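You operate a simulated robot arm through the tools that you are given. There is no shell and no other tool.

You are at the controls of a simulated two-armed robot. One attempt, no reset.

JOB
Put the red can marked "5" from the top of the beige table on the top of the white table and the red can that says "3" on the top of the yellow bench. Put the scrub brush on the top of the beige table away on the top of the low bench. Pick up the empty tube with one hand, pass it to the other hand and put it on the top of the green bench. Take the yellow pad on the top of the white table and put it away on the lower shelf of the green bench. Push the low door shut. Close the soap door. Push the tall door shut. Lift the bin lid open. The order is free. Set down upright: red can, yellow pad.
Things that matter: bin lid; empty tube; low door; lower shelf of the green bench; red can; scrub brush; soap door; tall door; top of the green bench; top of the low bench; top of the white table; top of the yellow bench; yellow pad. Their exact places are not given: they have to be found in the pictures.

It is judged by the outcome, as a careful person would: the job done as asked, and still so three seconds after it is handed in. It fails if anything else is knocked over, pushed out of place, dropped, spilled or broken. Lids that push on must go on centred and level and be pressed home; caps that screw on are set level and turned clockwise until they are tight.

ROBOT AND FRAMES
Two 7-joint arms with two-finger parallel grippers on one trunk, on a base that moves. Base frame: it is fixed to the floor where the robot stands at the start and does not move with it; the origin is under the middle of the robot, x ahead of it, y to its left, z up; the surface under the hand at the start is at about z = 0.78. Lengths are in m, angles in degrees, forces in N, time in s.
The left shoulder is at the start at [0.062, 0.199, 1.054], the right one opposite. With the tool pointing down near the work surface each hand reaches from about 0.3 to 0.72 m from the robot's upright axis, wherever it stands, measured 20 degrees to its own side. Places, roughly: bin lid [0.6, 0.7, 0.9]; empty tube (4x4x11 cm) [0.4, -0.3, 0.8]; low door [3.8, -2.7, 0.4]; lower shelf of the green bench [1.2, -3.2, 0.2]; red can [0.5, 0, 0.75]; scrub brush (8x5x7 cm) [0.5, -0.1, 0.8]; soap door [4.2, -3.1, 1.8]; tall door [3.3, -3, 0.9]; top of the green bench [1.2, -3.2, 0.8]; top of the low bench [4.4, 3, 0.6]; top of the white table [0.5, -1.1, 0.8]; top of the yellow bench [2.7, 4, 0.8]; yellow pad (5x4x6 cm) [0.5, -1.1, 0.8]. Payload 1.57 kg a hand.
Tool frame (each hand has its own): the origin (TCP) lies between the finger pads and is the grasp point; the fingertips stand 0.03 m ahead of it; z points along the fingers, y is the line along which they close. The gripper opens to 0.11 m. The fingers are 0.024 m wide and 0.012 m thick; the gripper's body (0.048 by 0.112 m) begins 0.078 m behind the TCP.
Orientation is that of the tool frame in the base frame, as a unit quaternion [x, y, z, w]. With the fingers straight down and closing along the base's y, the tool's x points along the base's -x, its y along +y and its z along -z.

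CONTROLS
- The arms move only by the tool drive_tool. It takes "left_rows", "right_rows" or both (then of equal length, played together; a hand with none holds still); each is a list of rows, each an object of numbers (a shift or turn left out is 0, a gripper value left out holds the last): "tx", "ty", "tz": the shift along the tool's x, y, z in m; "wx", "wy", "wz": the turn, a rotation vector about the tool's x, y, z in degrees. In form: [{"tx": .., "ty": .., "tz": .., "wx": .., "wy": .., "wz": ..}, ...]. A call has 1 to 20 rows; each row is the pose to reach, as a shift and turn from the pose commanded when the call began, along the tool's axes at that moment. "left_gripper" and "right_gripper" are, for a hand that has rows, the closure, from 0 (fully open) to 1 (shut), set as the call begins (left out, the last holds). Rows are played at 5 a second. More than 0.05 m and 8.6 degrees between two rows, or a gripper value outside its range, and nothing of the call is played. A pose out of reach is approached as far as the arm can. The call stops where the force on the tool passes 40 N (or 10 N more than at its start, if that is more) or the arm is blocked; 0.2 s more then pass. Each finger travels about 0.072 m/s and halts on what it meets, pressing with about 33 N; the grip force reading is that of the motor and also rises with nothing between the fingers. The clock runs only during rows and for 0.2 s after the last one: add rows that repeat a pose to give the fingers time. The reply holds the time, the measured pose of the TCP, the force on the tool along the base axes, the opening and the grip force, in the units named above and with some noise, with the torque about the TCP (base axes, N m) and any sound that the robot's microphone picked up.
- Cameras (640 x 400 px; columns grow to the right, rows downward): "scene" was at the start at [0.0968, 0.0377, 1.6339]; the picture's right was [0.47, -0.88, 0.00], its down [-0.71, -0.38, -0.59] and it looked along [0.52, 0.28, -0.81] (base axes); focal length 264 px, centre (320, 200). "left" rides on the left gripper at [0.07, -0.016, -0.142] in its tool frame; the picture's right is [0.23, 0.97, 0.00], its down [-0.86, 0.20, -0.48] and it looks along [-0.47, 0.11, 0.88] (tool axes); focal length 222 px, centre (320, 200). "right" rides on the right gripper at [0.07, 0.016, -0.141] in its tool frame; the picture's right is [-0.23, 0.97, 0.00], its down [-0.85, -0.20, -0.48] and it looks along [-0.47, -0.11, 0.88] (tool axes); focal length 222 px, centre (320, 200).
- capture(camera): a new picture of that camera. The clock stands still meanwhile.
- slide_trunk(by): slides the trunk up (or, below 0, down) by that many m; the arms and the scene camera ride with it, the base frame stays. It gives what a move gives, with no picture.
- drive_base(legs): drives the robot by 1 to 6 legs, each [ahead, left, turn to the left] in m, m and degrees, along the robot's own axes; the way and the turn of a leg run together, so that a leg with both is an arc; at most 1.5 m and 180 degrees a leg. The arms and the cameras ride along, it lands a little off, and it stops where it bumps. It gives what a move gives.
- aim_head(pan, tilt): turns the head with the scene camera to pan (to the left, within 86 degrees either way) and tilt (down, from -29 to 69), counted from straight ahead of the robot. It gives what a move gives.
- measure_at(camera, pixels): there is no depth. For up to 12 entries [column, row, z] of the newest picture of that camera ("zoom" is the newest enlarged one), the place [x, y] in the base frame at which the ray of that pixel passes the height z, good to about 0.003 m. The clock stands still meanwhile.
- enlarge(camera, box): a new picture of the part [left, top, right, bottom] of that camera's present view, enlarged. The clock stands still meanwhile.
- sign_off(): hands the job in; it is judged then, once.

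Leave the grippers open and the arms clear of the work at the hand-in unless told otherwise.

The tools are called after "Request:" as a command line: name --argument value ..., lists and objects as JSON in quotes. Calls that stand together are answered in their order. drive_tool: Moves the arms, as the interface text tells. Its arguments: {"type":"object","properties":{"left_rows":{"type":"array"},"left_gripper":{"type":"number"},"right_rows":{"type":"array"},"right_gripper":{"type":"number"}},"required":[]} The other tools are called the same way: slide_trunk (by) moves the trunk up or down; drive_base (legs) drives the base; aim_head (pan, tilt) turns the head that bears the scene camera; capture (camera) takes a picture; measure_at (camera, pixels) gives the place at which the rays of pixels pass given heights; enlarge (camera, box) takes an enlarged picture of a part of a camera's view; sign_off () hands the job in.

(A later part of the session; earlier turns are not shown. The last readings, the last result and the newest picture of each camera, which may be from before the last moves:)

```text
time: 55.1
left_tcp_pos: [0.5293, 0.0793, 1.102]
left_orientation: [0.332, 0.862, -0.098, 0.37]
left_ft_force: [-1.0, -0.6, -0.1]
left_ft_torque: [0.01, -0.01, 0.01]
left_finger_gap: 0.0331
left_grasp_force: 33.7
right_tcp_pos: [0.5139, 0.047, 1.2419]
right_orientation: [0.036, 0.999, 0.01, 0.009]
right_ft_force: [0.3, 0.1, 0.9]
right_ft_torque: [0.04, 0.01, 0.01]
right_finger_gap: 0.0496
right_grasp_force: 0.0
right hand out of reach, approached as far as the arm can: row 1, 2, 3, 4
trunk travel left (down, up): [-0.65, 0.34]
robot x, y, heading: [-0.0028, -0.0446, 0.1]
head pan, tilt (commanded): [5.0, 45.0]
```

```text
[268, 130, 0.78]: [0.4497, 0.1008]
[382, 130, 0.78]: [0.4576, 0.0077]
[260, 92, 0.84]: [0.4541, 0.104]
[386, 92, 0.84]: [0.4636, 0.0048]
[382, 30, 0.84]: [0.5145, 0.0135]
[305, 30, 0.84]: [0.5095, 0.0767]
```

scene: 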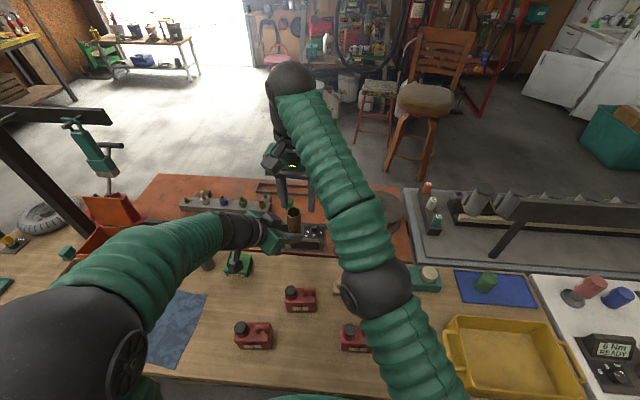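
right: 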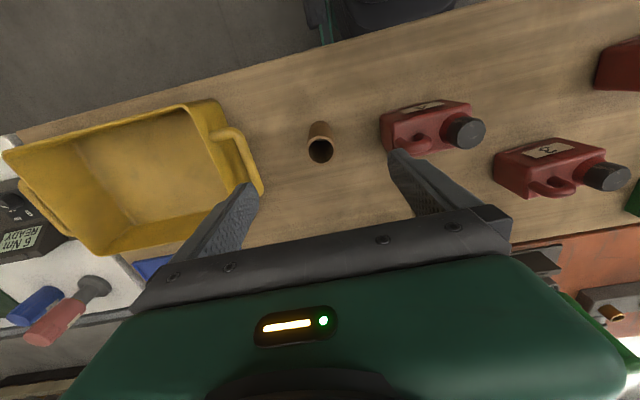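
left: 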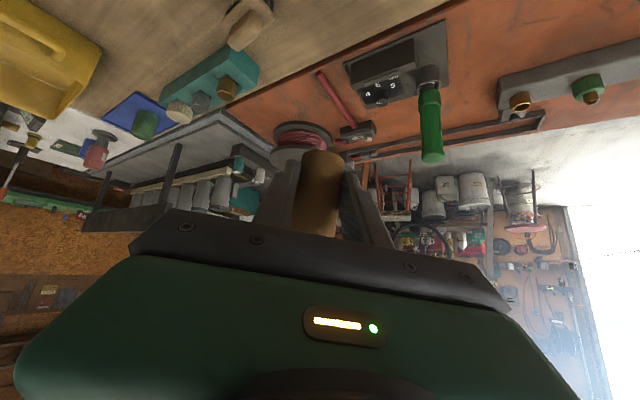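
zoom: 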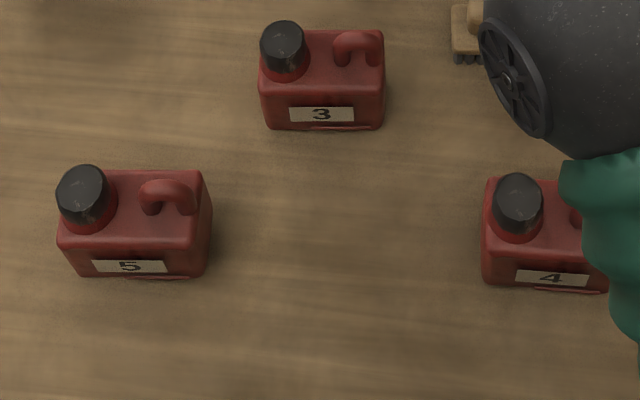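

Can 5 spans y 0.128–0.221 and x 0.333–0.388, yawed about 6°. To let the right hand reach it without crossing the left arm, I drive the base 0.35 m to the left.

Request:
drive_base --legs '[[0, 0.35, 0]]'

Request:
capture --camera "scene"

```text
time: 57.4
left_tcp_pos: [0.5293, 0.4194, 1.0993]
left_orientation: [0.331, 0.863, -0.095, 0.369]
left_ft_force: [0.1, 0.5, 0.2]
left_ft_torque: [0.04, -0.01, 0.02]
left_finger_gap: 0.0333
left_grasp_force: 32.9
right_tcp_pos: [0.5171, 0.3831, 1.2324]
right_orientation: [0.041, 0.999, 0.006, 0.004]
right_ft_force: [-0.8, -0.1, 0.6]
right_ft_torque: [0.04, -0.02, -0.01]
right_finger_gap: 0.0495
right_grasp_force: 0.1
trunk travel left (down, up): [-0.65, 0.34]
robot x, y, heading: [-0.0044, 0.3, 0.5]
head pan, tilt (commanded): [5.0, 45.0]
```

```text
taken
```

scene: 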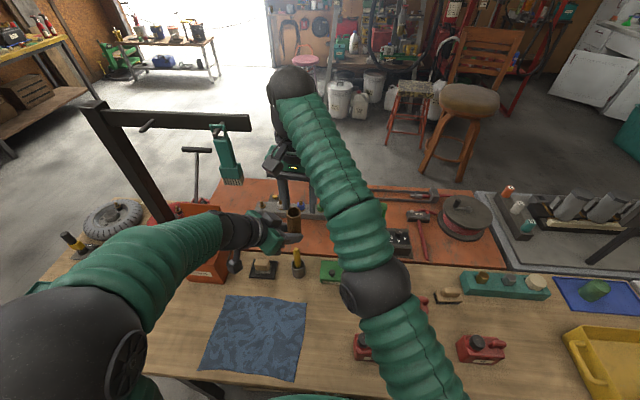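

I move the right hand away from the tube, turn it about 80° so it closes across the can's narrow side, and bring it above can 5.

Request:
drive_tool --right_rows '[{"tx": 0.0139, "ty": -0.022, "tz": 0, "wz": 7.95}, {"tx": 0.0277, "ty": -0.044, "tz": 0, "wz": 15.9}, {"tx": 0.0416, "ty": -0.066, "tz": 0, "wz": 23.85}, {"tx": 0.058, "ty": -0.0924, "tz": 0.023, "wz": 31.8}, {"tx": 0.0748, "ty": -0.1188, "tz": 0.058, "wz": 39.75}, {"tx": 0.0914, "ty": -0.145, "tz": 0.093, "wz": 47.7}, {"tx": 0.108, "ty": -0.1716, "tz": 0.128, "wz": 55.65}, {"tx": 0.122, "ty": -0.1936, "tz": 0.162, "wz": 63.6}, {"tx": 0.1316, "ty": -0.209, "tz": 0.197, "wz": 71.55}, {"tx": 0.1385, "ty": -0.22, "tz": 0.232, "wz": 79.5}]'

Request:
capture --camera "right"

Request:
aim_head --pan -5 --tilt 60

Request:
capture --camera "scene"

```text
time: 59.6
left_tcp_pos: [0.5271, 0.4234, 1.0984]
left_orientation: [0.33, 0.863, -0.096, 0.37]
left_ft_force: [-0.3, 0.2, -0.6]
left_ft_torque: [0.05, 0.02, 0.01]
left_finger_gap: 0.0333
left_grasp_force: 33.4
right_tcp_pos: [0.3631, 0.1804, 0.9973]
right_orientation: [0.671, 0.741, 0.006, 0.002]
right_ft_force: [-0.1, 0.3, -0.3]
right_ft_torque: [-0.02, -0.02, -0.02]
right_finger_gap: 0.0495
right_grasp_force: 0.0
trunk travel left (down, up): [-0.65, 0.34]
robot x, y, heading: [0.0005, 0.2973, 0.4]
head pan, tilt (commanded): [5.0, 45.0]
```

```text
taken
```

right: 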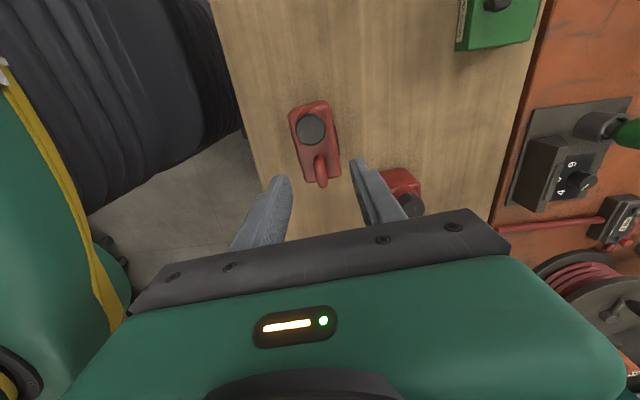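

```text
time: 60.3
left_tcp_pos: [0.5272, 0.4233, 1.1]
left_orientation: [0.33, 0.863, -0.096, 0.37]
left_ft_force: [-0.1, 0.3, -0.1]
left_ft_torque: [-0.02, 0.03, -0.03]
left_finger_gap: 0.0329
left_grasp_force: 32.6
right_tcp_pos: [0.3627, 0.1815, 0.998]
right_orientation: [0.669, 0.743, 0.006, 0.001]
right_ft_force: [0.1, 0.2, 0.3]
right_ft_torque: [0.02, 0.01, 0.02]
right_finger_gap: 0.0496
right_grasp_force: 0.1
trunk travel left (down, up): [-0.65, 0.34]
robot x, y, heading: [0.002, 0.2969, 0.1]
head pan, tilt (commanded): [-5.0, 60.0]
```

```text
taken
```

scene: 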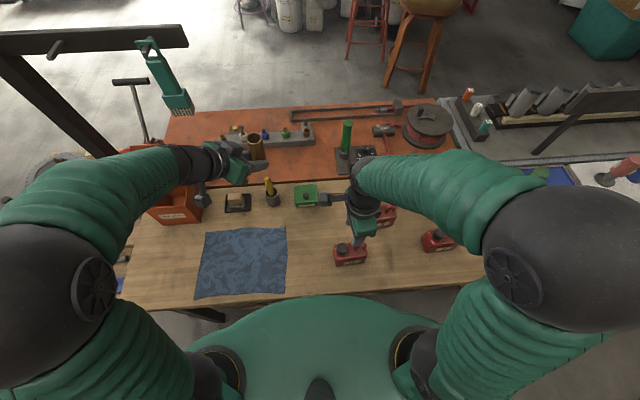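

The right hand is over can 5 with the right turn. I zoom the right camera to measure the can more exactly.

Request:
enlarge --camera "right" --box '[250, 80, 410, 200]'

Request:
measure_at --camera "right" --pixels '[[289, 112, 0.84], [330, 101, 0.84], [341, 172, 0.84], [306, 180, 0.84], [311, 129, 0.87], [321, 172, 0.86]]'

```text
3.33 times, centred on (330, 140) of right
```

zoom: 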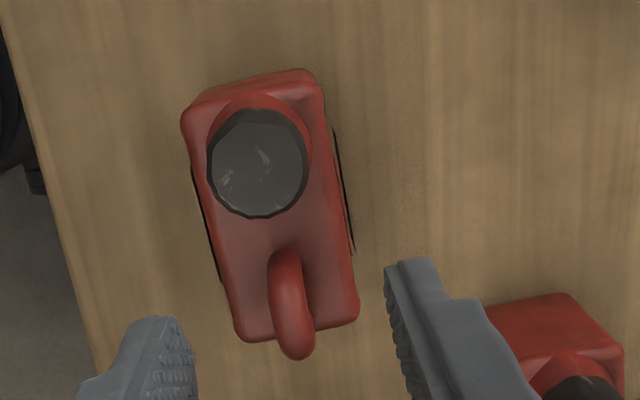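

```text
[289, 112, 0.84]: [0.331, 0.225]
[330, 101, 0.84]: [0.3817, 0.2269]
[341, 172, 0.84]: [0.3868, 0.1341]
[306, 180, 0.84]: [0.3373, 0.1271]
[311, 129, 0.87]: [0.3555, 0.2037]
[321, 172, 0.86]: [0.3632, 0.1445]
```

Can 5's centre is at about (0.359, 0.178), 5 cm deep. I open the right fingers to 9 cm, correct the position, and descend to z ≈ 0.82.

Request:
drive_tool --right_gripper 0.18 --right_rows '[{"tx": -0.0026, "ty": -0.004, "tz": 0.0, "wz": 2.5}, {"tx": -0.0026, "ty": -0.004, "tz": 0.04, "wz": 2.5}, {"tx": -0.0026, "ty": -0.004, "tz": 0.08, "wz": 2.5}, {"tx": -0.0026, "ty": -0.004, "tz": 0.12, "wz": 2.5}, {"tx": -0.0026, "ty": -0.004, "tz": 0.15, "wz": 2.5}, {"tx": -0.0026, "ty": -0.004, "tz": 0.178, "wz": 2.5}, {"tx": -0.0026, "ty": -0.004, "tz": 0.178, "wz": 2.5}]'

Request:
capture --camera "right"

```text
time: 61.9
left_tcp_pos: [0.5256, 0.4237, 1.1003]
left_orientation: [0.331, 0.863, -0.096, 0.37]
left_ft_force: [0.3, -1.2, -0.2]
left_ft_torque: [0.0, 0.01, 0.0]
left_finger_gap: 0.0332
left_grasp_force: 32.3
right_tcp_pos: [0.3583, 0.1789, 0.8193]
right_orientation: [0.686, 0.727, 0.007, 0.001]
right_ft_force: [-0.4, 0.3, -0.8]
right_ft_torque: [0.0, -0.03, 0.0]
right_finger_gap: 0.0902
right_grasp_force: 0.0
trunk travel left (down, up): [-0.65, 0.34]
robot x, y, heading: [-0.0006, 0.2989, 0.6]
head pan, tilt (commanded): [-5.0, 60.0]
```

```text
taken
```

right: 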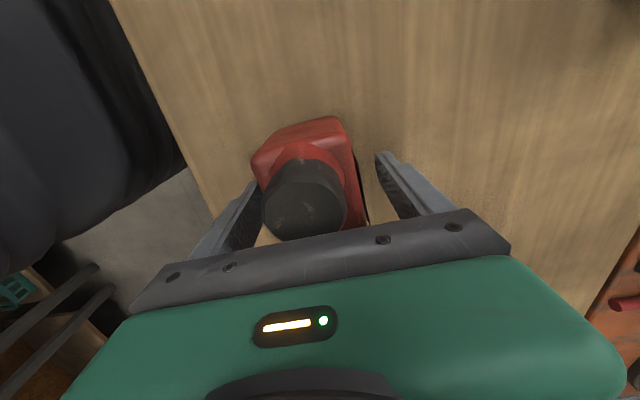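

The fingers straddle the can's narrow side. I close the right hand and lift.

Request:
drive_tool --right_gripper 1 --right_rows '[{"tz": 0}, {"tz": 0}, {"tz": 0}, {"tz": 0}]'

Request:
drive_tool --right_rows '[{"tz": -0.03}, {"tz": -0.07}, {"tz": -0.11}, {"tz": -0.15}, {"tz": -0.19}, {"tz": -0.23}, {"tz": -0.27}]'

Request:
capture --camera "right"

Request:
capture --camera "scene"

```text
time: 62.9
left_tcp_pos: [0.5284, 0.4234, 1.0999]
left_orientation: [0.33, 0.863, -0.096, 0.371]
left_ft_force: [0.1, 0.0, -0.1]
left_ft_torque: [0.03, 0.0, -0.02]
left_finger_gap: 0.033
left_grasp_force: 32.8
right_tcp_pos: [0.3598, 0.1803, 0.8192]
right_orientation: [0.687, 0.727, 0.007, 0.002]
right_ft_force: [0.0, -0.9, 0.3]
right_ft_torque: [-0.03, 0.05, -0.02]
right_finger_gap: 0.0549
right_grasp_force: 33.4
trunk travel left (down, up): [-0.65, 0.34]
robot x, y, heading: [0.0016, 0.2966, 0.2]
head pan, tilt (commanded): [-5.0, 60.0]
```

```text
time: 64.5
left_tcp_pos: [0.525, 0.4234, 1.1003]
left_orientation: [0.331, 0.862, -0.096, 0.371]
left_ft_force: [-0.1, -0.3, -0.1]
left_ft_torque: [-0.05, -0.03, -0.01]
left_finger_gap: 0.0336
left_grasp_force: 33.4
right_tcp_pos: [0.3565, 0.1772, 1.0916]
right_orientation: [0.687, 0.727, 0.006, 0.002]
right_ft_force: [0.6, 0.3, -3.1]
right_ft_torque: [0.03, 0.0, 0.03]
right_finger_gap: 0.0549
right_grasp_force: 32.8
trunk travel left (down, up): [-0.65, 0.34]
robot x, y, heading: [0.002, 0.295, 0.3]
head pan, tilt (commanded): [-5.0, 60.0]
```

```text
taken
```

right: 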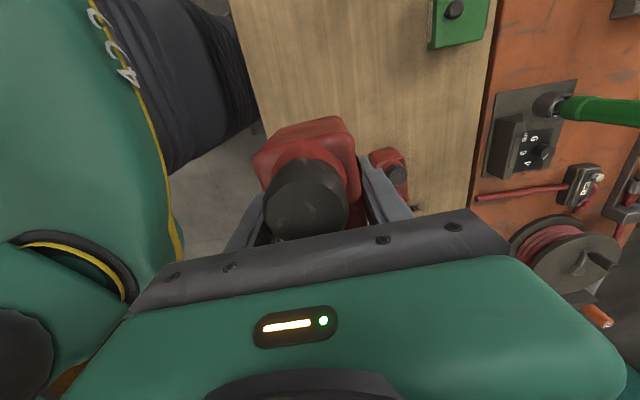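

```text
taken
```

scene: 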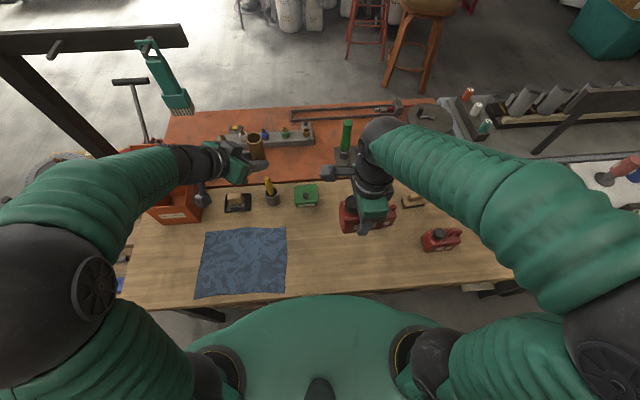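

Can 5 is in the right hand and the tube in the left, both about 27 cm above the table. I drive 1.3 m to the right, to the white table.

Request:
drive_base --legs '[[0, -1.3, 0]]'

Request:
aim_head --pan -5 --tilt 55

Request:
capture --camera "scene"

Request:
aim_head --pan -40 --tilt 50

Request:
capture --camera "scene"

Request:
capture --camera "left"

```text
time: 71.1
left_tcp_pos: [0.5277, -0.8643, 1.1039]
left_orientation: [0.324, 0.863, -0.096, 0.374]
left_ft_force: [-0.1, 1.1, -0.3]
left_ft_torque: [-0.01, 0.0, -0.03]
left_finger_gap: 0.0331
left_grasp_force: 33.4
right_tcp_pos: [0.361, -1.1116, 1.095]
right_orientation: [0.682, 0.731, 0.004, 0.005]
right_ft_force: [0.5, 0.3, -4.2]
right_ft_torque: [-0.04, -0.01, 0.01]
right_finger_gap: 0.0551
right_grasp_force: 33.2
trunk travel left (down, up): [-0.65, 0.34]
robot x, y, heading: [0.0054, -1.0013, 0.8]
head pan, tilt (commanded): [-5.0, 60.0]
```

```text
time: 71.7
left_tcp_pos: [0.5291, -0.8632, 1.1009]
left_orientation: [0.324, 0.864, -0.098, 0.372]
left_ft_force: [0.0, -0.3, 0.3]
left_ft_torque: [0.01, -0.02, -0.02]
left_finger_gap: 0.0331
left_grasp_force: 33.2
right_tcp_pos: [0.3625, -1.1103, 1.0916]
right_orientation: [0.681, 0.732, 0.004, 0.003]
right_ft_force: [1.1, -0.1, -3.7]
right_ft_torque: [0.02, -0.02, 0.02]
right_finger_gap: 0.0548
right_grasp_force: 32.8
trunk travel left (down, up): [-0.65, 0.34]
robot x, y, heading: [0.0009, -1.0016, 0.7]
head pan, tilt (commanded): [-5.0, 55.0]
```

```text
taken
```

scene: 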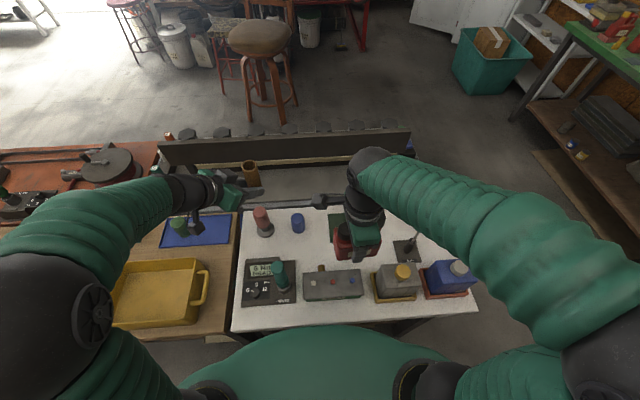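

```text
time: 72.7
left_tcp_pos: [0.5295, -0.864, 1.1005]
left_orientation: [0.325, 0.864, -0.098, 0.373]
left_ft_force: [-0.3, 0.3, -0.2]
left_ft_torque: [-0.01, -0.03, 0.04]
left_finger_gap: 0.0333
left_grasp_force: 33.3
right_tcp_pos: [0.3631, -1.1127, 1.0925]
right_orientation: [0.682, 0.732, 0.004, 0.004]
right_ft_force: [-0.1, -0.3, -3.5]
right_ft_torque: [0.03, 0.02, 0.01]
right_finger_gap: 0.0547
right_grasp_force: 32.4
trunk travel left (down, up): [-0.65, 0.34]
robot x, y, heading: [0.0058, -1.0012, 1.0]
head pan, tilt (commanded): [-40.0, 50.0]
```

```text
taken
```

scene: 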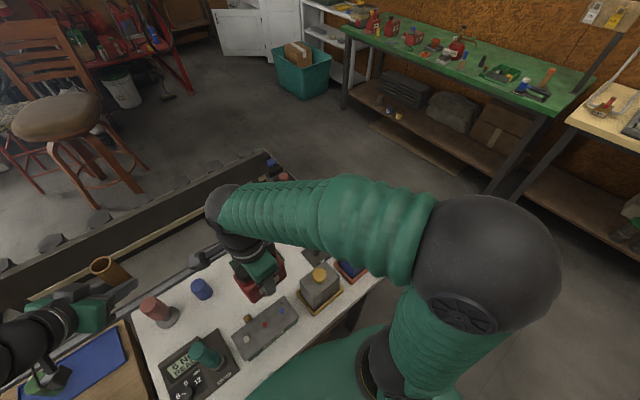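

```text
taken
```

left: 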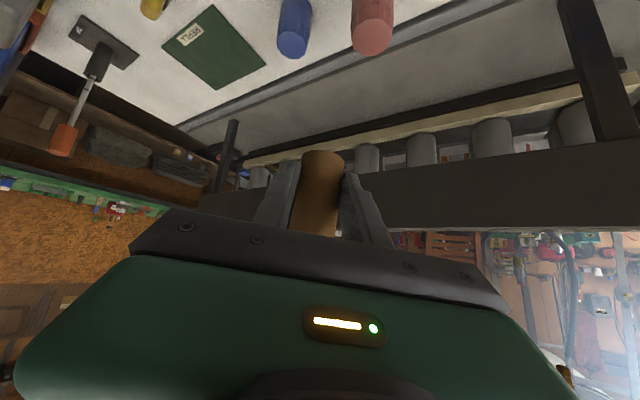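

I look closely at the white table to find a free spot for can 5 and the yellow pad.

Request:
aim_head --pan -5 --tilt 60

Request:
enlarge --camera "scene" --box '[220, 170, 480, 330]'

Request:
capture --camera "right"

Request:
enlarge --camera "left" --box '[0, 0, 420, 200]'

```text
time: 73.8
left_tcp_pos: [0.5294, -0.8642, 1.1017]
left_orientation: [0.324, 0.864, -0.097, 0.373]
left_ft_force: [-0.4, -0.1, -0.3]
left_ft_torque: [0.0, -0.01, 0.0]
left_finger_gap: 0.0332
left_grasp_force: 33.2
right_tcp_pos: [0.3636, -1.1111, 1.0924]
right_orientation: [0.682, 0.731, 0.003, 0.004]
right_ft_force: [0.1, -0.1, -3.5]
right_ft_torque: [0.02, -0.05, 0.02]
right_finger_gap: 0.055
right_grasp_force: 33.3
trunk travel left (down, up): [-0.65, 0.34]
robot x, y, heading: [0.0054, -1.0021, 0.8]
head pan, tilt (commanded): [-5.0, 60.0]
```

```text
2.46 times, centred on (350, 250) of scene
```

zoom: 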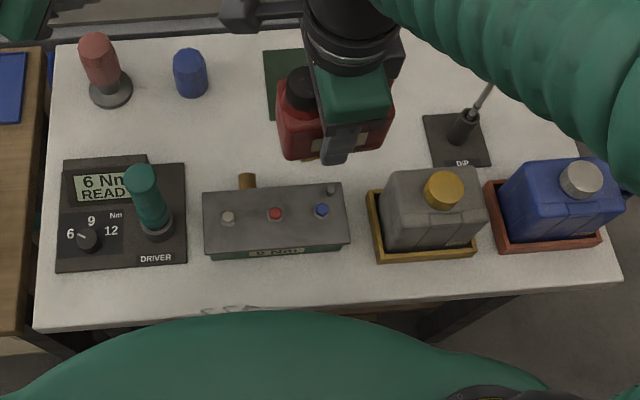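

```text
taken
```

right: 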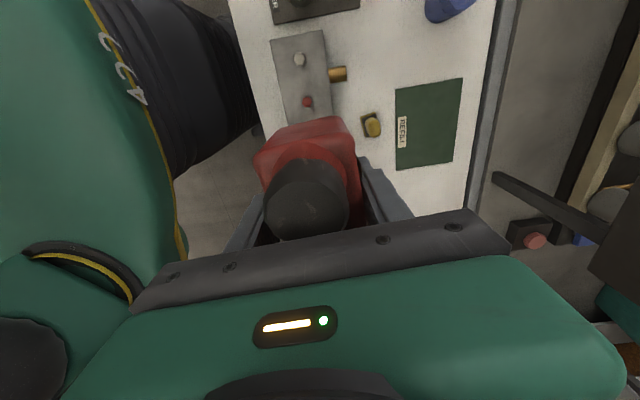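

```text
1.52 times, centred on (210, 100) of left
```

zoom: 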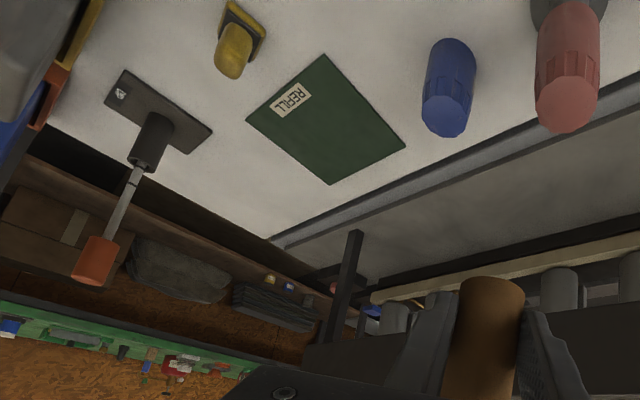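

The small yellow block on a dark base near (371,124) in the right view should be the yellow pad. I measure the white table's height with the green mat's corners in the left and right views, and the pad's place.

Request:
measure_at --camera "left" --pixels '[[210, 5, 0.76], [210, 5, 0.78], [210, 5, 0.8], [266, 65, 0.76], [266, 65, 0.78], [266, 65, 0.8]]'

Request:
measure_at --camera "right" --pixels '[[395, 90, 0.76], [395, 90, 0.78], [395, 90, 0.8], [463, 78, 0.76], [463, 78, 0.78], [463, 78, 0.8], [371, 124, 0.82], [362, 116, 0.78], [381, 135, 0.78]]'

Request:
enlarge --camera "right" --box '[320, 60, 480, 180]'

```text
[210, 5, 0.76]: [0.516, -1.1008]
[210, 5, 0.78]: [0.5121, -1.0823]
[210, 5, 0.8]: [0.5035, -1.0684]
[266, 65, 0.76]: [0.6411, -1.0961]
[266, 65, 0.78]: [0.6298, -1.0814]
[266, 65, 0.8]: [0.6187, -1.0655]
```

```text
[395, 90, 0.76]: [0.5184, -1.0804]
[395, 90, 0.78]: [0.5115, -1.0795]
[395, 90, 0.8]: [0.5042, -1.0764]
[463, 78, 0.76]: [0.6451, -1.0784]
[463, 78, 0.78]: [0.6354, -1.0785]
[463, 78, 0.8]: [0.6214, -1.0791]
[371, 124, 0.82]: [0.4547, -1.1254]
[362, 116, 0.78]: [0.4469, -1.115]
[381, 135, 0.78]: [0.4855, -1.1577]
```

```text
3.33 times, centred on (400, 120) of right
```

zoom: 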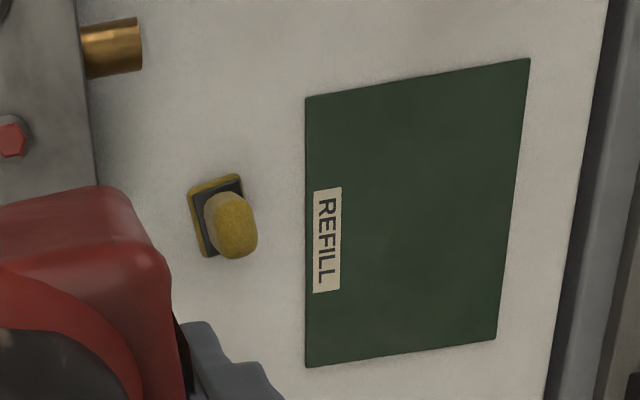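

The table top is at z ≈ 0.78 and the pad is at about (0.463, -1.135). I measure the free area in the scene zoom: device back edge, grey box back edge, brass peg, blue and red cylinders.

Request:
enlarge --camera "scene" --box '[220, 170, 480, 330]'

Request:
measure_at --camera "zoom" --pixels '[[145, 157, 0.82], [184, 165, 0.79], [205, 192, 0.83], [247, 176, 0.82], [188, 96, 0.78], [110, 107, 0.78], [55, 45, 0.78], [45, 200, 0.78], [40, 325, 0.78], [340, 184, 0.83], [256, 188, 0.8], [150, 215, 0.88]]'

```text
2.46 times, centred on (350, 250) of scene
```

zoom: 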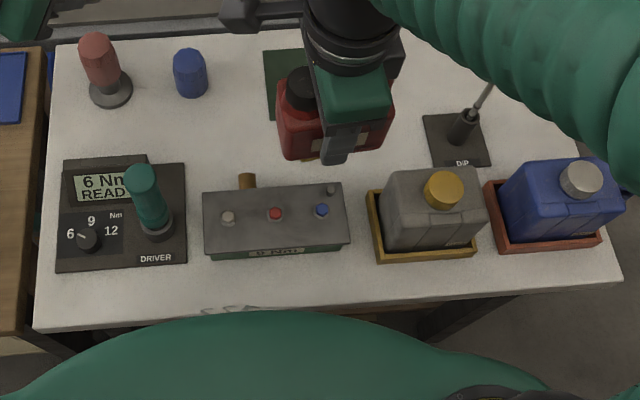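

```text
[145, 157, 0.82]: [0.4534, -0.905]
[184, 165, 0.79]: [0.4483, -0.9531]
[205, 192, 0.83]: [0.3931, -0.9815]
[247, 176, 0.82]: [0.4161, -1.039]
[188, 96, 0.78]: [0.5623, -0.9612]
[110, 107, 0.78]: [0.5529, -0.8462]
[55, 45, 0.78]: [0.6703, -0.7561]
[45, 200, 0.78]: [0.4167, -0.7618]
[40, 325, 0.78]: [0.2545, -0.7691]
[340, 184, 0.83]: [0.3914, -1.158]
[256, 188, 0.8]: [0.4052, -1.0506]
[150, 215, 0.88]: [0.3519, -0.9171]
```

Free spot for can 5: about (0.50, -1.02), between the driver device, grey box, blue cylinder and mat. I drive 0.17 m left so the right hand works on its own side, away from the tube hand.

Request:
drive_base --legs '[[0, 0.17, -0.8]]'

Request:
capture --camera "scene"

```text
time: 75.2
left_tcp_pos: [0.5295, -0.7144, 1.1047]
left_orientation: [0.334, 0.861, -0.096, 0.372]
left_ft_force: [0.2, -1.9, 0.6]
left_ft_torque: [0.08, -0.02, 0.02]
left_finger_gap: 0.0332
left_grasp_force: 33.0
right_tcp_pos: [0.3602, -0.9571, 1.091]
right_orientation: [0.689, 0.725, 0.009, 0.001]
right_ft_force: [-0.8, 0.1, -2.2]
right_ft_torque: [0.03, -0.04, -0.02]
right_finger_gap: 0.0546
right_grasp_force: 33.3
trunk travel left (down, up): [-0.65, 0.34]
robot x, y, heading: [0.0054, -0.8361, 0.0]
head pan, tilt (commanded): [-5.0, 60.0]
```

```text
taken
```

scene: 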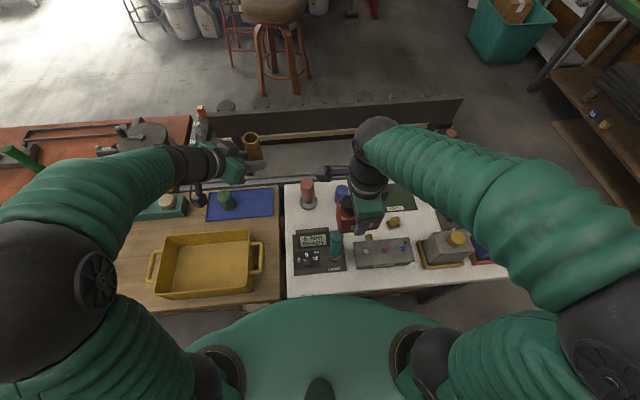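

I carry can 5 sideways at height to over (0.50, -1.018), then lower to z ≈ 0.87 and look.

Request:
drive_tool --right_rows '[{"tx": -0.017, "ty": 0.034}, {"tx": -0.034, "ty": 0.0685}, {"tx": -0.051, "ty": 0.103}, {"tx": -0.068, "ty": 0.137}, {"tx": -0.068, "ty": 0.137, "tz": 0.045}, {"tx": -0.068, "ty": 0.137, "tz": 0.09}, {"tx": -0.068, "ty": 0.137, "tz": 0.135}, {"tx": -0.068, "ty": 0.137, "tz": 0.18}, {"tx": -0.068, "ty": 0.137, "tz": 0.221}, {"tx": -0.068, "ty": 0.137, "tz": 0.221}]'

Request:
capture --camera "right"

Request:
enlarge --camera "scene" --box '[270, 150, 470, 290]'

```text
time: 77.4
left_tcp_pos: [0.533, -0.7038, 1.1011]
left_orientation: [0.332, 0.861, -0.101, 0.372]
left_ft_force: [0.3, 0.5, -0.5]
left_ft_torque: [0.02, 0.01, 0.02]
left_finger_gap: 0.0335
left_grasp_force: 33.2
right_tcp_pos: [0.5048, -1.0088, 0.873]
right_orientation: [0.689, 0.725, 0.004, 0.003]
right_ft_force: [-0.3, -0.1, -3.8]
right_ft_torque: [0.01, 0.01, 0.05]
right_finger_gap: 0.0551
right_grasp_force: 32.6
trunk travel left (down, up): [-0.65, 0.34]
robot x, y, heading: [0.0064, -0.8358, -0.1]
head pan, tilt (commanded): [-5.0, 60.0]
```

```text
taken
```

right: 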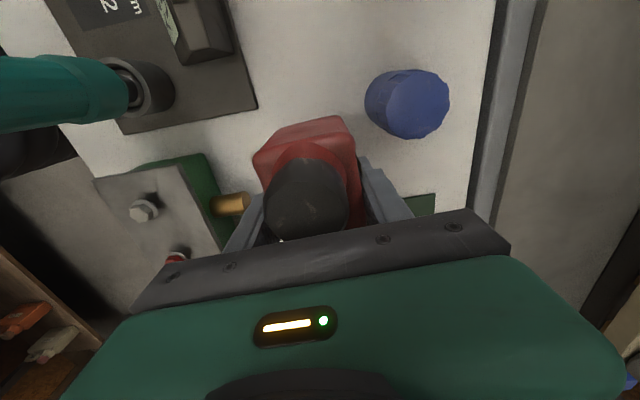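

```text
2.86 times, centred on (370, 220) of scene
```

zoom: 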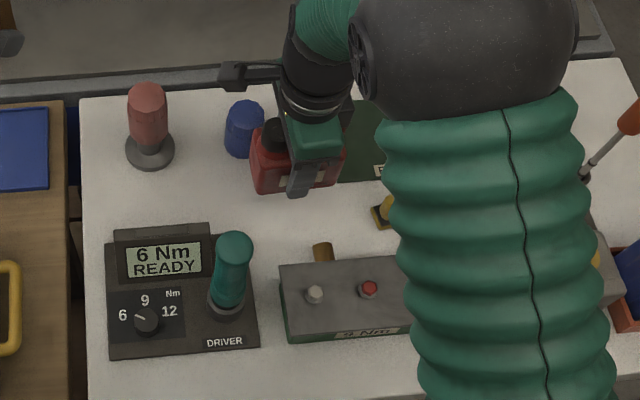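

The can hangs 5 cm above the free spot with good margins. I lower it to just above the table.

Request:
drive_tool --right_rows '[{"tz": 0.02}, {"tz": 0.04}, {"tz": 0.048}, {"tz": 0.051}, {"tz": 0.053}, {"tz": 0.055}, {"tz": 0.055}]'

```text
time: 79.0
left_tcp_pos: [0.5321, -0.7057, 1.1021]
left_orientation: [0.333, 0.861, -0.101, 0.373]
left_ft_force: [-0.5, -0.4, 0.3]
left_ft_torque: [0.02, 0.02, -0.01]
left_finger_gap: 0.0331
left_grasp_force: 33.2
right_tcp_pos: [0.5068, -1.0095, 0.8203]
right_orientation: [0.689, 0.725, 0.006, 0.005]
right_ft_force: [1.9, -1.3, 23.4]
right_ft_torque: [0.81, 0.66, -0.05]
right_finger_gap: 0.0549
right_grasp_force: 32.8
trunk travel left (down, up): [-0.65, 0.34]
robot x, y, heading: [0.0028, -0.8331, -0.2]
head pan, tilt (commanded): [-5.0, 60.0]
```

The can touches down (23 N). I ease up 2 mm, open the fingers and lift clear.

Request:
drive_tool --right_rows '[{"tz": -0.002}, {"tz": -0.002}]'

Request:
drive_tool --right_gripper 0.2 --right_rows '[{"tz": 0}, {"tz": 0}, {"tz": 0}, {"tz": -0.03}, {"tz": -0.07}, {"tz": -0.11}, {"tz": -0.15}, {"tz": -0.19}, {"tz": -0.22}]'

Request:
capture --camera "right"

Request:
enlarge --camera "scene" --box '[270, 150, 470, 290]'

```text
time: 79.6
left_tcp_pos: [0.5339, -0.7053, 1.1008]
left_orientation: [0.332, 0.861, -0.1, 0.372]
left_ft_force: [0.3, -0.8, -0.6]
left_ft_torque: [0.0, 0.01, 0.01]
left_finger_gap: 0.0333
left_grasp_force: 33.2
right_tcp_pos: [0.5058, -1.0091, 0.8189]
right_orientation: [0.688, 0.725, 0.003, 0.003]
right_ft_force: [5.9, -2.5, 13.1]
right_ft_torque: [0.6, 0.26, -0.13]
right_finger_gap: 0.055
right_grasp_force: 33.2
trunk travel left (down, up): [-0.65, 0.34]
robot x, y, heading: [0.0039, -0.8322, -0.3]
head pan, tilt (commanded): [-5.0, 60.0]
```

```text
time: 81.6
left_tcp_pos: [0.5334, -0.7063, 1.101]
left_orientation: [0.332, 0.861, -0.1, 0.371]
left_ft_force: [0.7, -0.2, -0.1]
left_ft_torque: [0.0, -0.01, 0.0]
left_finger_gap: 0.0332
left_grasp_force: 33.3
right_tcp_pos: [0.502, -1.0092, 1.039]
right_orientation: [0.689, 0.725, 0.004, 0.002]
right_ft_force: [0.2, 0.4, -0.6]
right_ft_torque: [0.01, 0.03, 0.0]
right_finger_gap: 0.0876
right_grasp_force: 0.1
trunk travel left (down, up): [-0.65, 0.34]
robot x, y, heading: [0.0073, -0.8336, -0.1]
head pan, tilt (commanded): [-5.0, 60.0]
```

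```text
taken
```

right: 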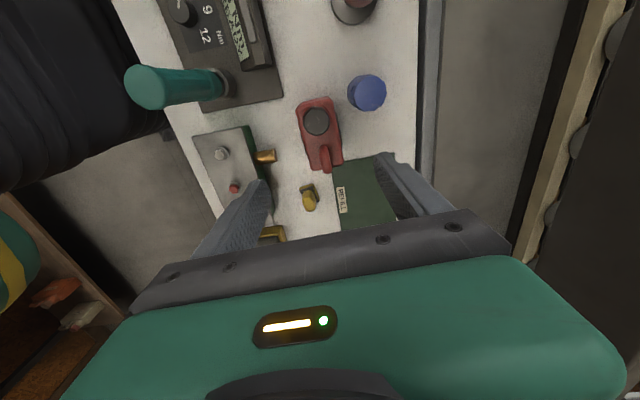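

```text
2.86 times, centred on (370, 220) of scene
```

zoom: 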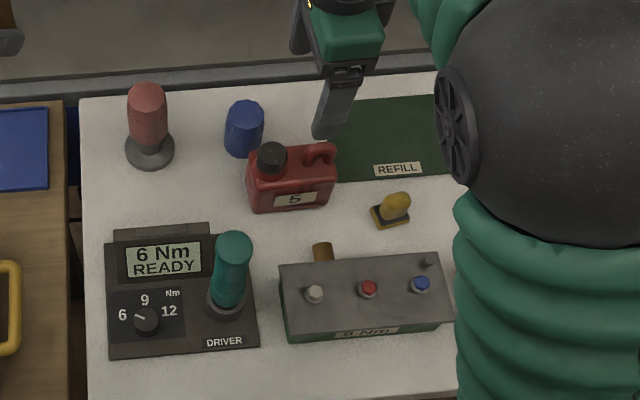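

Can 5 stands upright on the white table. Now the yellow pad: I zoom in on it from both cameras.

Request:
enlarge --camera "scene" --box '[385, 205, 425, 235]'

Request:
measure_at --camera "zoom" --pixels '[[250, 140, 0.83], [250, 140, 0.84]]'

Request:
enlarge --camera "right" --box '[280, 165, 360, 225]'

```text
13.33 times, centred on (405, 220) of scene
```

zoom: 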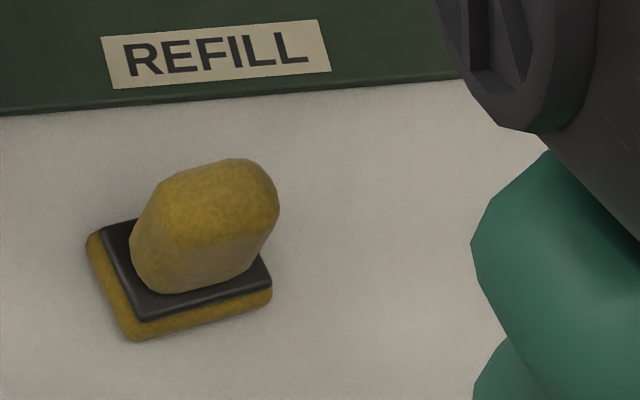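

```text
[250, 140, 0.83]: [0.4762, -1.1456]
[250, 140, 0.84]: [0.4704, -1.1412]
```

```text
6.67 times, centred on (320, 195) of right
```

zoom: 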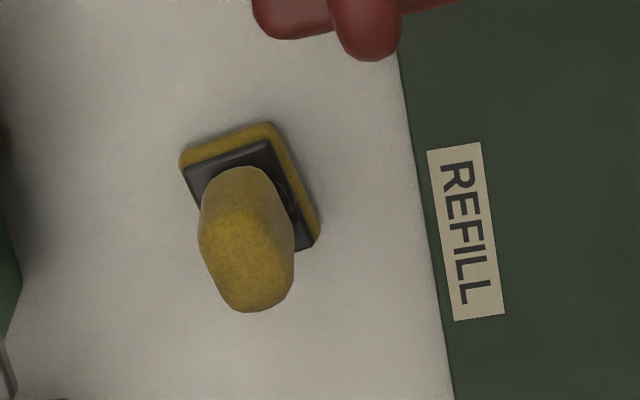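

I measure the pad's base corners and handle in the right zoom: (180,160), (272,124), (320,240), handle top centre about (250,255).

Request:
measure_at --camera "zoom" --pixels '[[180, 160, 0.79], [272, 124, 0.79], [320, 240, 0.79], [262, 268, 0.84], [250, 175, 0.8], [222, 232, 0.84], [294, 240, 0.83], [200, 235, 0.83]]'

Request:
enlarge --camera "scene" --box '[385, 205, 425, 235]'

Request:
measure_at --camera "zoom" --pixels '[[90, 245, 0.785], [132, 338, 0.78], [270, 298, 0.78], [220, 195, 0.84], [135, 260, 0.8], [265, 250, 0.8], [162, 185, 0.84], [275, 190, 0.84]]'

```text
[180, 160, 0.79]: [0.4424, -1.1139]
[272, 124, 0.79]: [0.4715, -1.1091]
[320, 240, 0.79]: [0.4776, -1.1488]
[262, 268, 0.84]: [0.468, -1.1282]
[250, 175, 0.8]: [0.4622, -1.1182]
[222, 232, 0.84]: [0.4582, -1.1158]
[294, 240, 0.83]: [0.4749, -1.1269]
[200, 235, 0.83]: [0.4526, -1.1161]
```

```text
13.33 times, centred on (405, 220) of scene
```

zoom: 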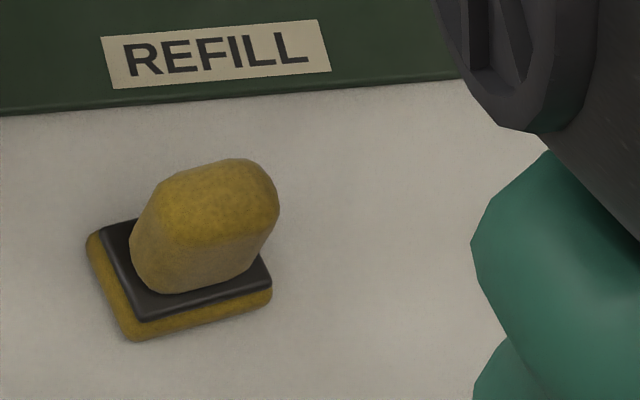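

```text
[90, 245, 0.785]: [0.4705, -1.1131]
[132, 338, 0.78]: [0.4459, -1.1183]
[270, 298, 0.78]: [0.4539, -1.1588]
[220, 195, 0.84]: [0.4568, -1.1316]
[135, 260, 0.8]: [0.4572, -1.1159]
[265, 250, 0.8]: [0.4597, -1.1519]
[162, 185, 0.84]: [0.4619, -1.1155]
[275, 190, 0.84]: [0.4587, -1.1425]
```

The pad is a 5×4 cm yellow-edged base at about (0.461, -1.133) with an upright handle block, top z ≈ 0.84. I turn the right hand so it closes along the pad's long side, tilted 25° toward the robot (useful later for the shelf), staying high over (0.42, -1.14).

Request:
drive_tool --right_gripper 0.3 --right_rows '[{"tx": -0.0098, "ty": -0.0068, "tz": -0.001, "wx": -1.64, "wy": -1.42, "wz": -7.4}, {"tx": -0.0195, "ty": -0.0136, "tz": -0.002, "wx": -3.28, "wy": -2.85, "wz": -14.8}, {"tx": -0.0293, "ty": -0.0204, "tz": -0.002, "wx": -4.92, "wy": -4.27, "wz": -22.2}, {"tx": -0.0391, "ty": -0.0272, "tz": -0.003, "wx": -6.55, "wy": -5.69, "wz": -29.6}, {"tx": -0.0488, "ty": -0.034, "tz": -0.004, "wx": -8.19, "wy": -7.12, "wz": -37.0}, {"tx": -0.0586, "ty": -0.0408, "tz": -0.005, "wx": -9.83, "wy": -8.54, "wz": -44.4}, {"tx": -0.0684, "ty": -0.0477, "tz": -0.005, "wx": -11.47, "wy": -9.96, "wz": -51.8}, {"tx": -0.0782, "ty": -0.0545, "tz": -0.006, "wx": -13.11, "wy": -11.38, "wz": -59.2}, {"tx": -0.0879, "ty": -0.0613, "tz": -0.007, "wx": -14.75, "wy": -12.81, "wz": -66.6}, {"tx": -0.0977, "ty": -0.0681, "tz": -0.008, "wx": -16.38, "wy": -14.23, "wz": -74.0}, {"tx": -0.1075, "ty": -0.0749, "tz": -0.008, "wx": -18.02, "wy": -15.65, "wz": -81.4}, {"tx": -0.1172, "ty": -0.0817, "tz": -0.009, "wx": -19.66, "wy": -17.08, "wz": -88.8}, {"tx": -0.127, "ty": -0.0885, "tz": -0.01, "wx": -21.3, "wy": -18.5, "wz": -96.2}]'

Request:
capture --camera "right"

Request:
capture --camera "scene"

```text
time: 84.4
left_tcp_pos: [0.5322, -0.7052, 1.1013]
left_orientation: [0.333, 0.861, -0.1, 0.372]
left_ft_force: [0.5, 0.5, -0.1]
left_ft_torque: [0.04, 0.0, 0.0]
left_finger_gap: 0.0334
left_grasp_force: 33.4
right_tcp_pos: [0.4213, -1.1414, 1.048]
right_orientation: [-0.092, 0.971, 0.022, 0.22]
right_ft_force: [-0.2, -0.4, 0.2]
right_ft_torque: [0.01, 0.02, 0.02]
right_finger_gap: 0.0769
right_grasp_force: 0.1
trunk travel left (down, up): [-0.65, 0.34]
robot x, y, heading: [0.0019, -0.8332, -0.1]
head pan, tilt (commanded): [-5.0, 60.0]
```

```text
taken
```

right: 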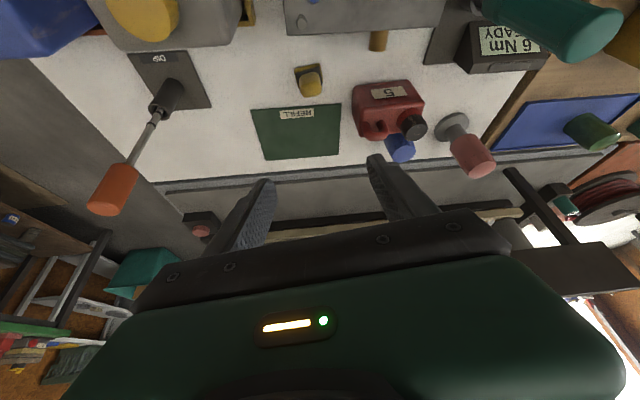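

```text
taken
```

scene: 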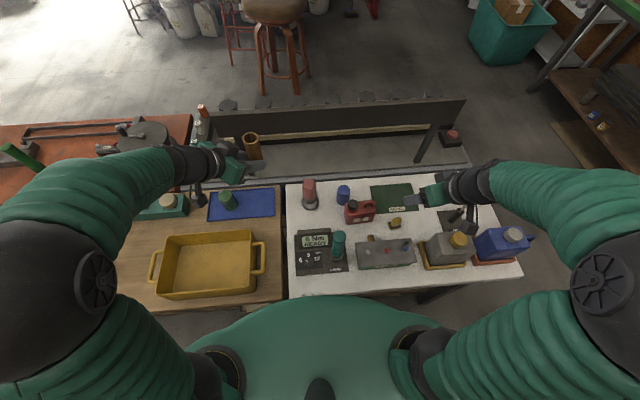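

Orientation is as planned and the pad is visible from both cameras. I zoom both to refine its position.

Request:
enlarge --camera "right" --box '[270, 50, 350, 110]'

Request:
measure_at --camera "right" --pixels '[[296, 70, 0.79], [320, 66, 0.79], [311, 90, 0.84]]'

Request:
enlarge --camera "scene" --box '[375, 205, 415, 235]'

```text
6.67 times, centred on (310, 80) of right
```

zoom: 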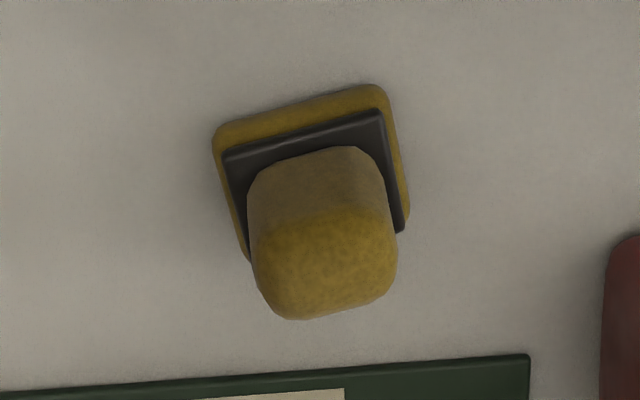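

```text
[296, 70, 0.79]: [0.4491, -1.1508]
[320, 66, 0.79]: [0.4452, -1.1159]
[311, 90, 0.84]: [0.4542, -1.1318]
```

```text
13.33 times, centred on (395, 220) of scene
```

zoom: 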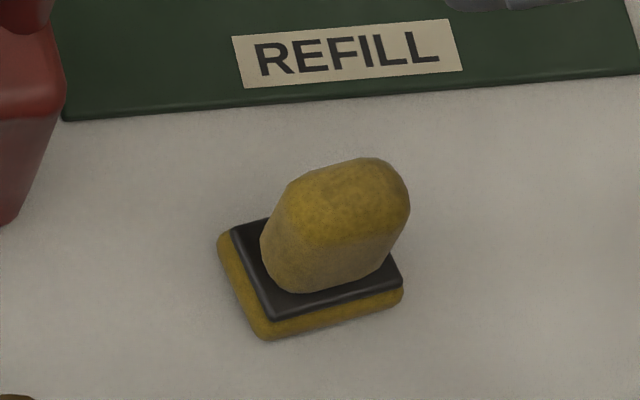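

I measure the scene zoom: handle top centre (345,190), base corners (265,338), (402,298), (220,240).

Request:
measure_at --camera "zoom" --pixels '[[345, 190, 0.84], [265, 338, 0.78], [402, 300, 0.78], [220, 238, 0.79], [402, 262, 0.8], [325, 285, 0.8]]'

Request:
enlarge --camera "right" --box '[270, 50, 350, 110]'

Request:
measure_at --camera "zoom" --pixels '[[215, 130, 0.785], [378, 85, 0.785], [408, 215, 0.785], [325, 260, 0.84], [320, 155, 0.8], [250, 225, 0.83], [395, 215, 0.83]]'

```text
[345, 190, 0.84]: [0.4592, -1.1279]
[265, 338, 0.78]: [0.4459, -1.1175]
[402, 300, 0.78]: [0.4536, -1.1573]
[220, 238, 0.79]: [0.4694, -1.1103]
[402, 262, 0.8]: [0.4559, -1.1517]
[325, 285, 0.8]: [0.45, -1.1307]
```

```text
6.67 times, centred on (310, 80) of right
```

zoom: 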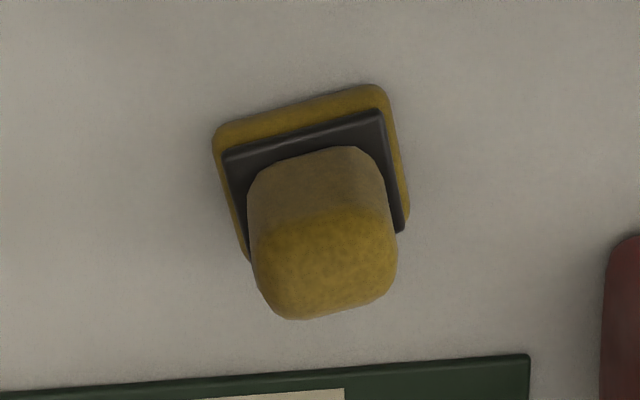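

```text
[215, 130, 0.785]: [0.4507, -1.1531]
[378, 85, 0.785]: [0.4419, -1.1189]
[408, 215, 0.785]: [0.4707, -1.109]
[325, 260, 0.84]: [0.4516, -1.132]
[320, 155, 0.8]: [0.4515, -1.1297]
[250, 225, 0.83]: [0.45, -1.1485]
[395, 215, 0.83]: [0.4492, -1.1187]
```

The pad centre is (0.461, -1.1325). I check the neighbour jerrycan's near corner (scene (424,238)) before descending.

Request:
measure_at --camera "scene" --pixels '[[424, 240, 0.86], [424, 240, 0.82], [460, 238, 0.9], [420, 262, 0.78], [375, 238, 0.82], [365, 238, 0.83], [411, 240, 0.85]]'

Request:
enlarge --camera "scene" --box '[340, 190, 480, 280]'

```text
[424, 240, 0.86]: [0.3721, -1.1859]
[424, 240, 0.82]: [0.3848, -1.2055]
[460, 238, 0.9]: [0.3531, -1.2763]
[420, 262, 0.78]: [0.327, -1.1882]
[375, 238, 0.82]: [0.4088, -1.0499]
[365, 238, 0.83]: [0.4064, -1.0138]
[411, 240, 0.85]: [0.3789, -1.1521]
```

```text
4.44 times, centred on (410, 235) of scene
```

zoom: 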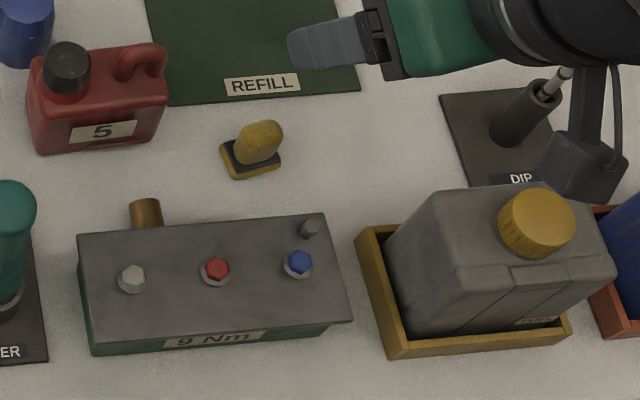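

Clear. I descend to the pad's handle in two stages: line up 8 cm short, then straight in.

Request:
drive_tool --right_rows '[{"tx": 0.019, "ty": 0.0007, "tz": 0.043}, {"tx": 0.038, "ty": 0.0014, "tz": 0.086}, {"tx": 0.0563, "ty": 0.0021, "tz": 0.128}, {"tx": 0.0563, "ty": 0.0021, "tz": 0.155}, {"tx": 0.0563, "ty": 0.0021, "tz": 0.18}, {"tx": 0.0563, "ty": 0.0021, "tz": 0.2}, {"tx": 0.0563, "ty": 0.0021, "tz": 0.208}, {"tx": 0.0563, "ty": 0.0021, "tz": 0.208}]'

Request:
capture --camera "right"

Request:
enlarge --camera "scene" --box '[340, 190, 480, 280]'

```text
time: 86.2
left_tcp_pos: [0.5323, -0.7047, 1.101]
left_orientation: [0.333, 0.861, -0.101, 0.371]
left_ft_force: [-0.3, 0.1, 0.6]
left_ft_torque: [0.0, 0.0, 0.01]
left_finger_gap: 0.0333
left_grasp_force: 33.1
right_tcp_pos: [0.4601, -1.1328, 0.8357]
right_orientation: [-0.092, 0.971, 0.021, 0.22]
right_ft_force: [-0.2, -0.3, 0.7]
right_ft_torque: [-0.01, 0.01, -0.03]
right_finger_gap: 0.0767
right_grasp_force: 0.0
trunk travel left (down, up): [-0.65, 0.34]
robot x, y, heading: [0.0032, -0.8312, -0.2]
head pan, tilt (commanded): [-5.0, 60.0]
```

```text
taken
```

right: 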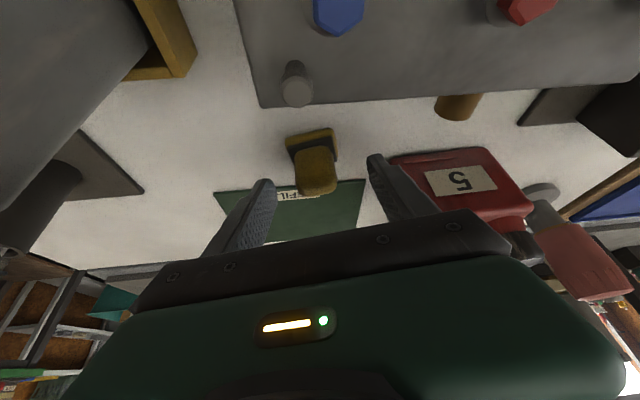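

```text
4.44 times, centred on (410, 235) of scene
```

zoom: 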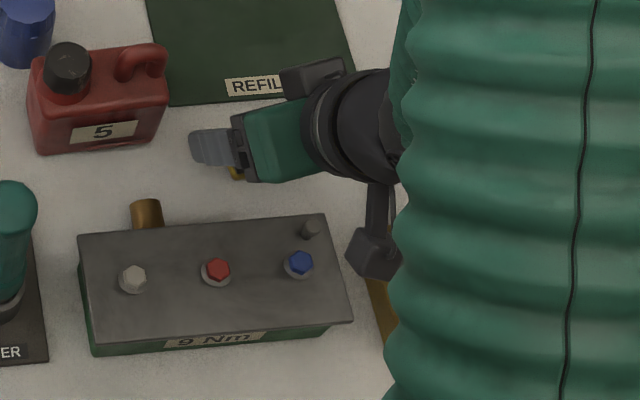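

The handle is between the fingertips. I close the right hand.

Request:
drive_tool --right_gripper 1 --right_rows '[{"tz": 0}, {"tz": 0}, {"tz": 0}, {"tz": 0}, {"tz": 0}]'

Request:
capture --camera "right"

```text
time: 87.4
left_tcp_pos: [0.5343, -0.7037, 1.1008]
left_orientation: [0.332, 0.861, -0.101, 0.371]
left_ft_force: [0.3, -0.6, 0.0]
left_ft_torque: [0.0, 0.01, 0.0]
left_finger_gap: 0.0332
left_grasp_force: 33.0
right_tcp_pos: [0.4591, -1.1313, 0.8345]
right_orientation: [-0.093, 0.971, 0.022, 0.219]
right_ft_force: [0.2, -0.2, 0.8]
right_ft_torque: [0.01, -0.01, 0.0]
right_finger_gap: 0.0307
right_grasp_force: 33.6
trunk travel left (down, up): [-0.65, 0.34]
robot x, y, heading: [0.0064, -0.8343, 0.3]
head pan, tilt (commanded): [-5.0, 60.0]
```

```text
taken
```

right: 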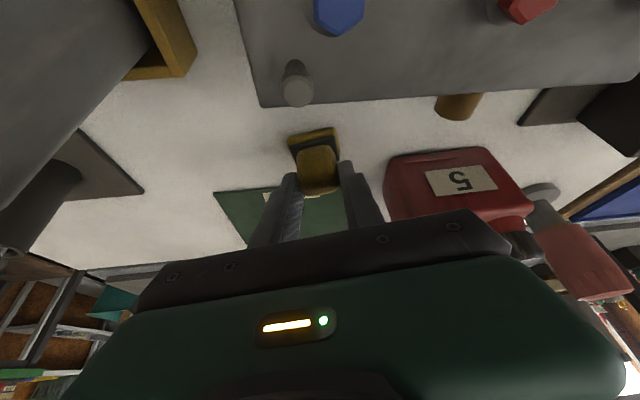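

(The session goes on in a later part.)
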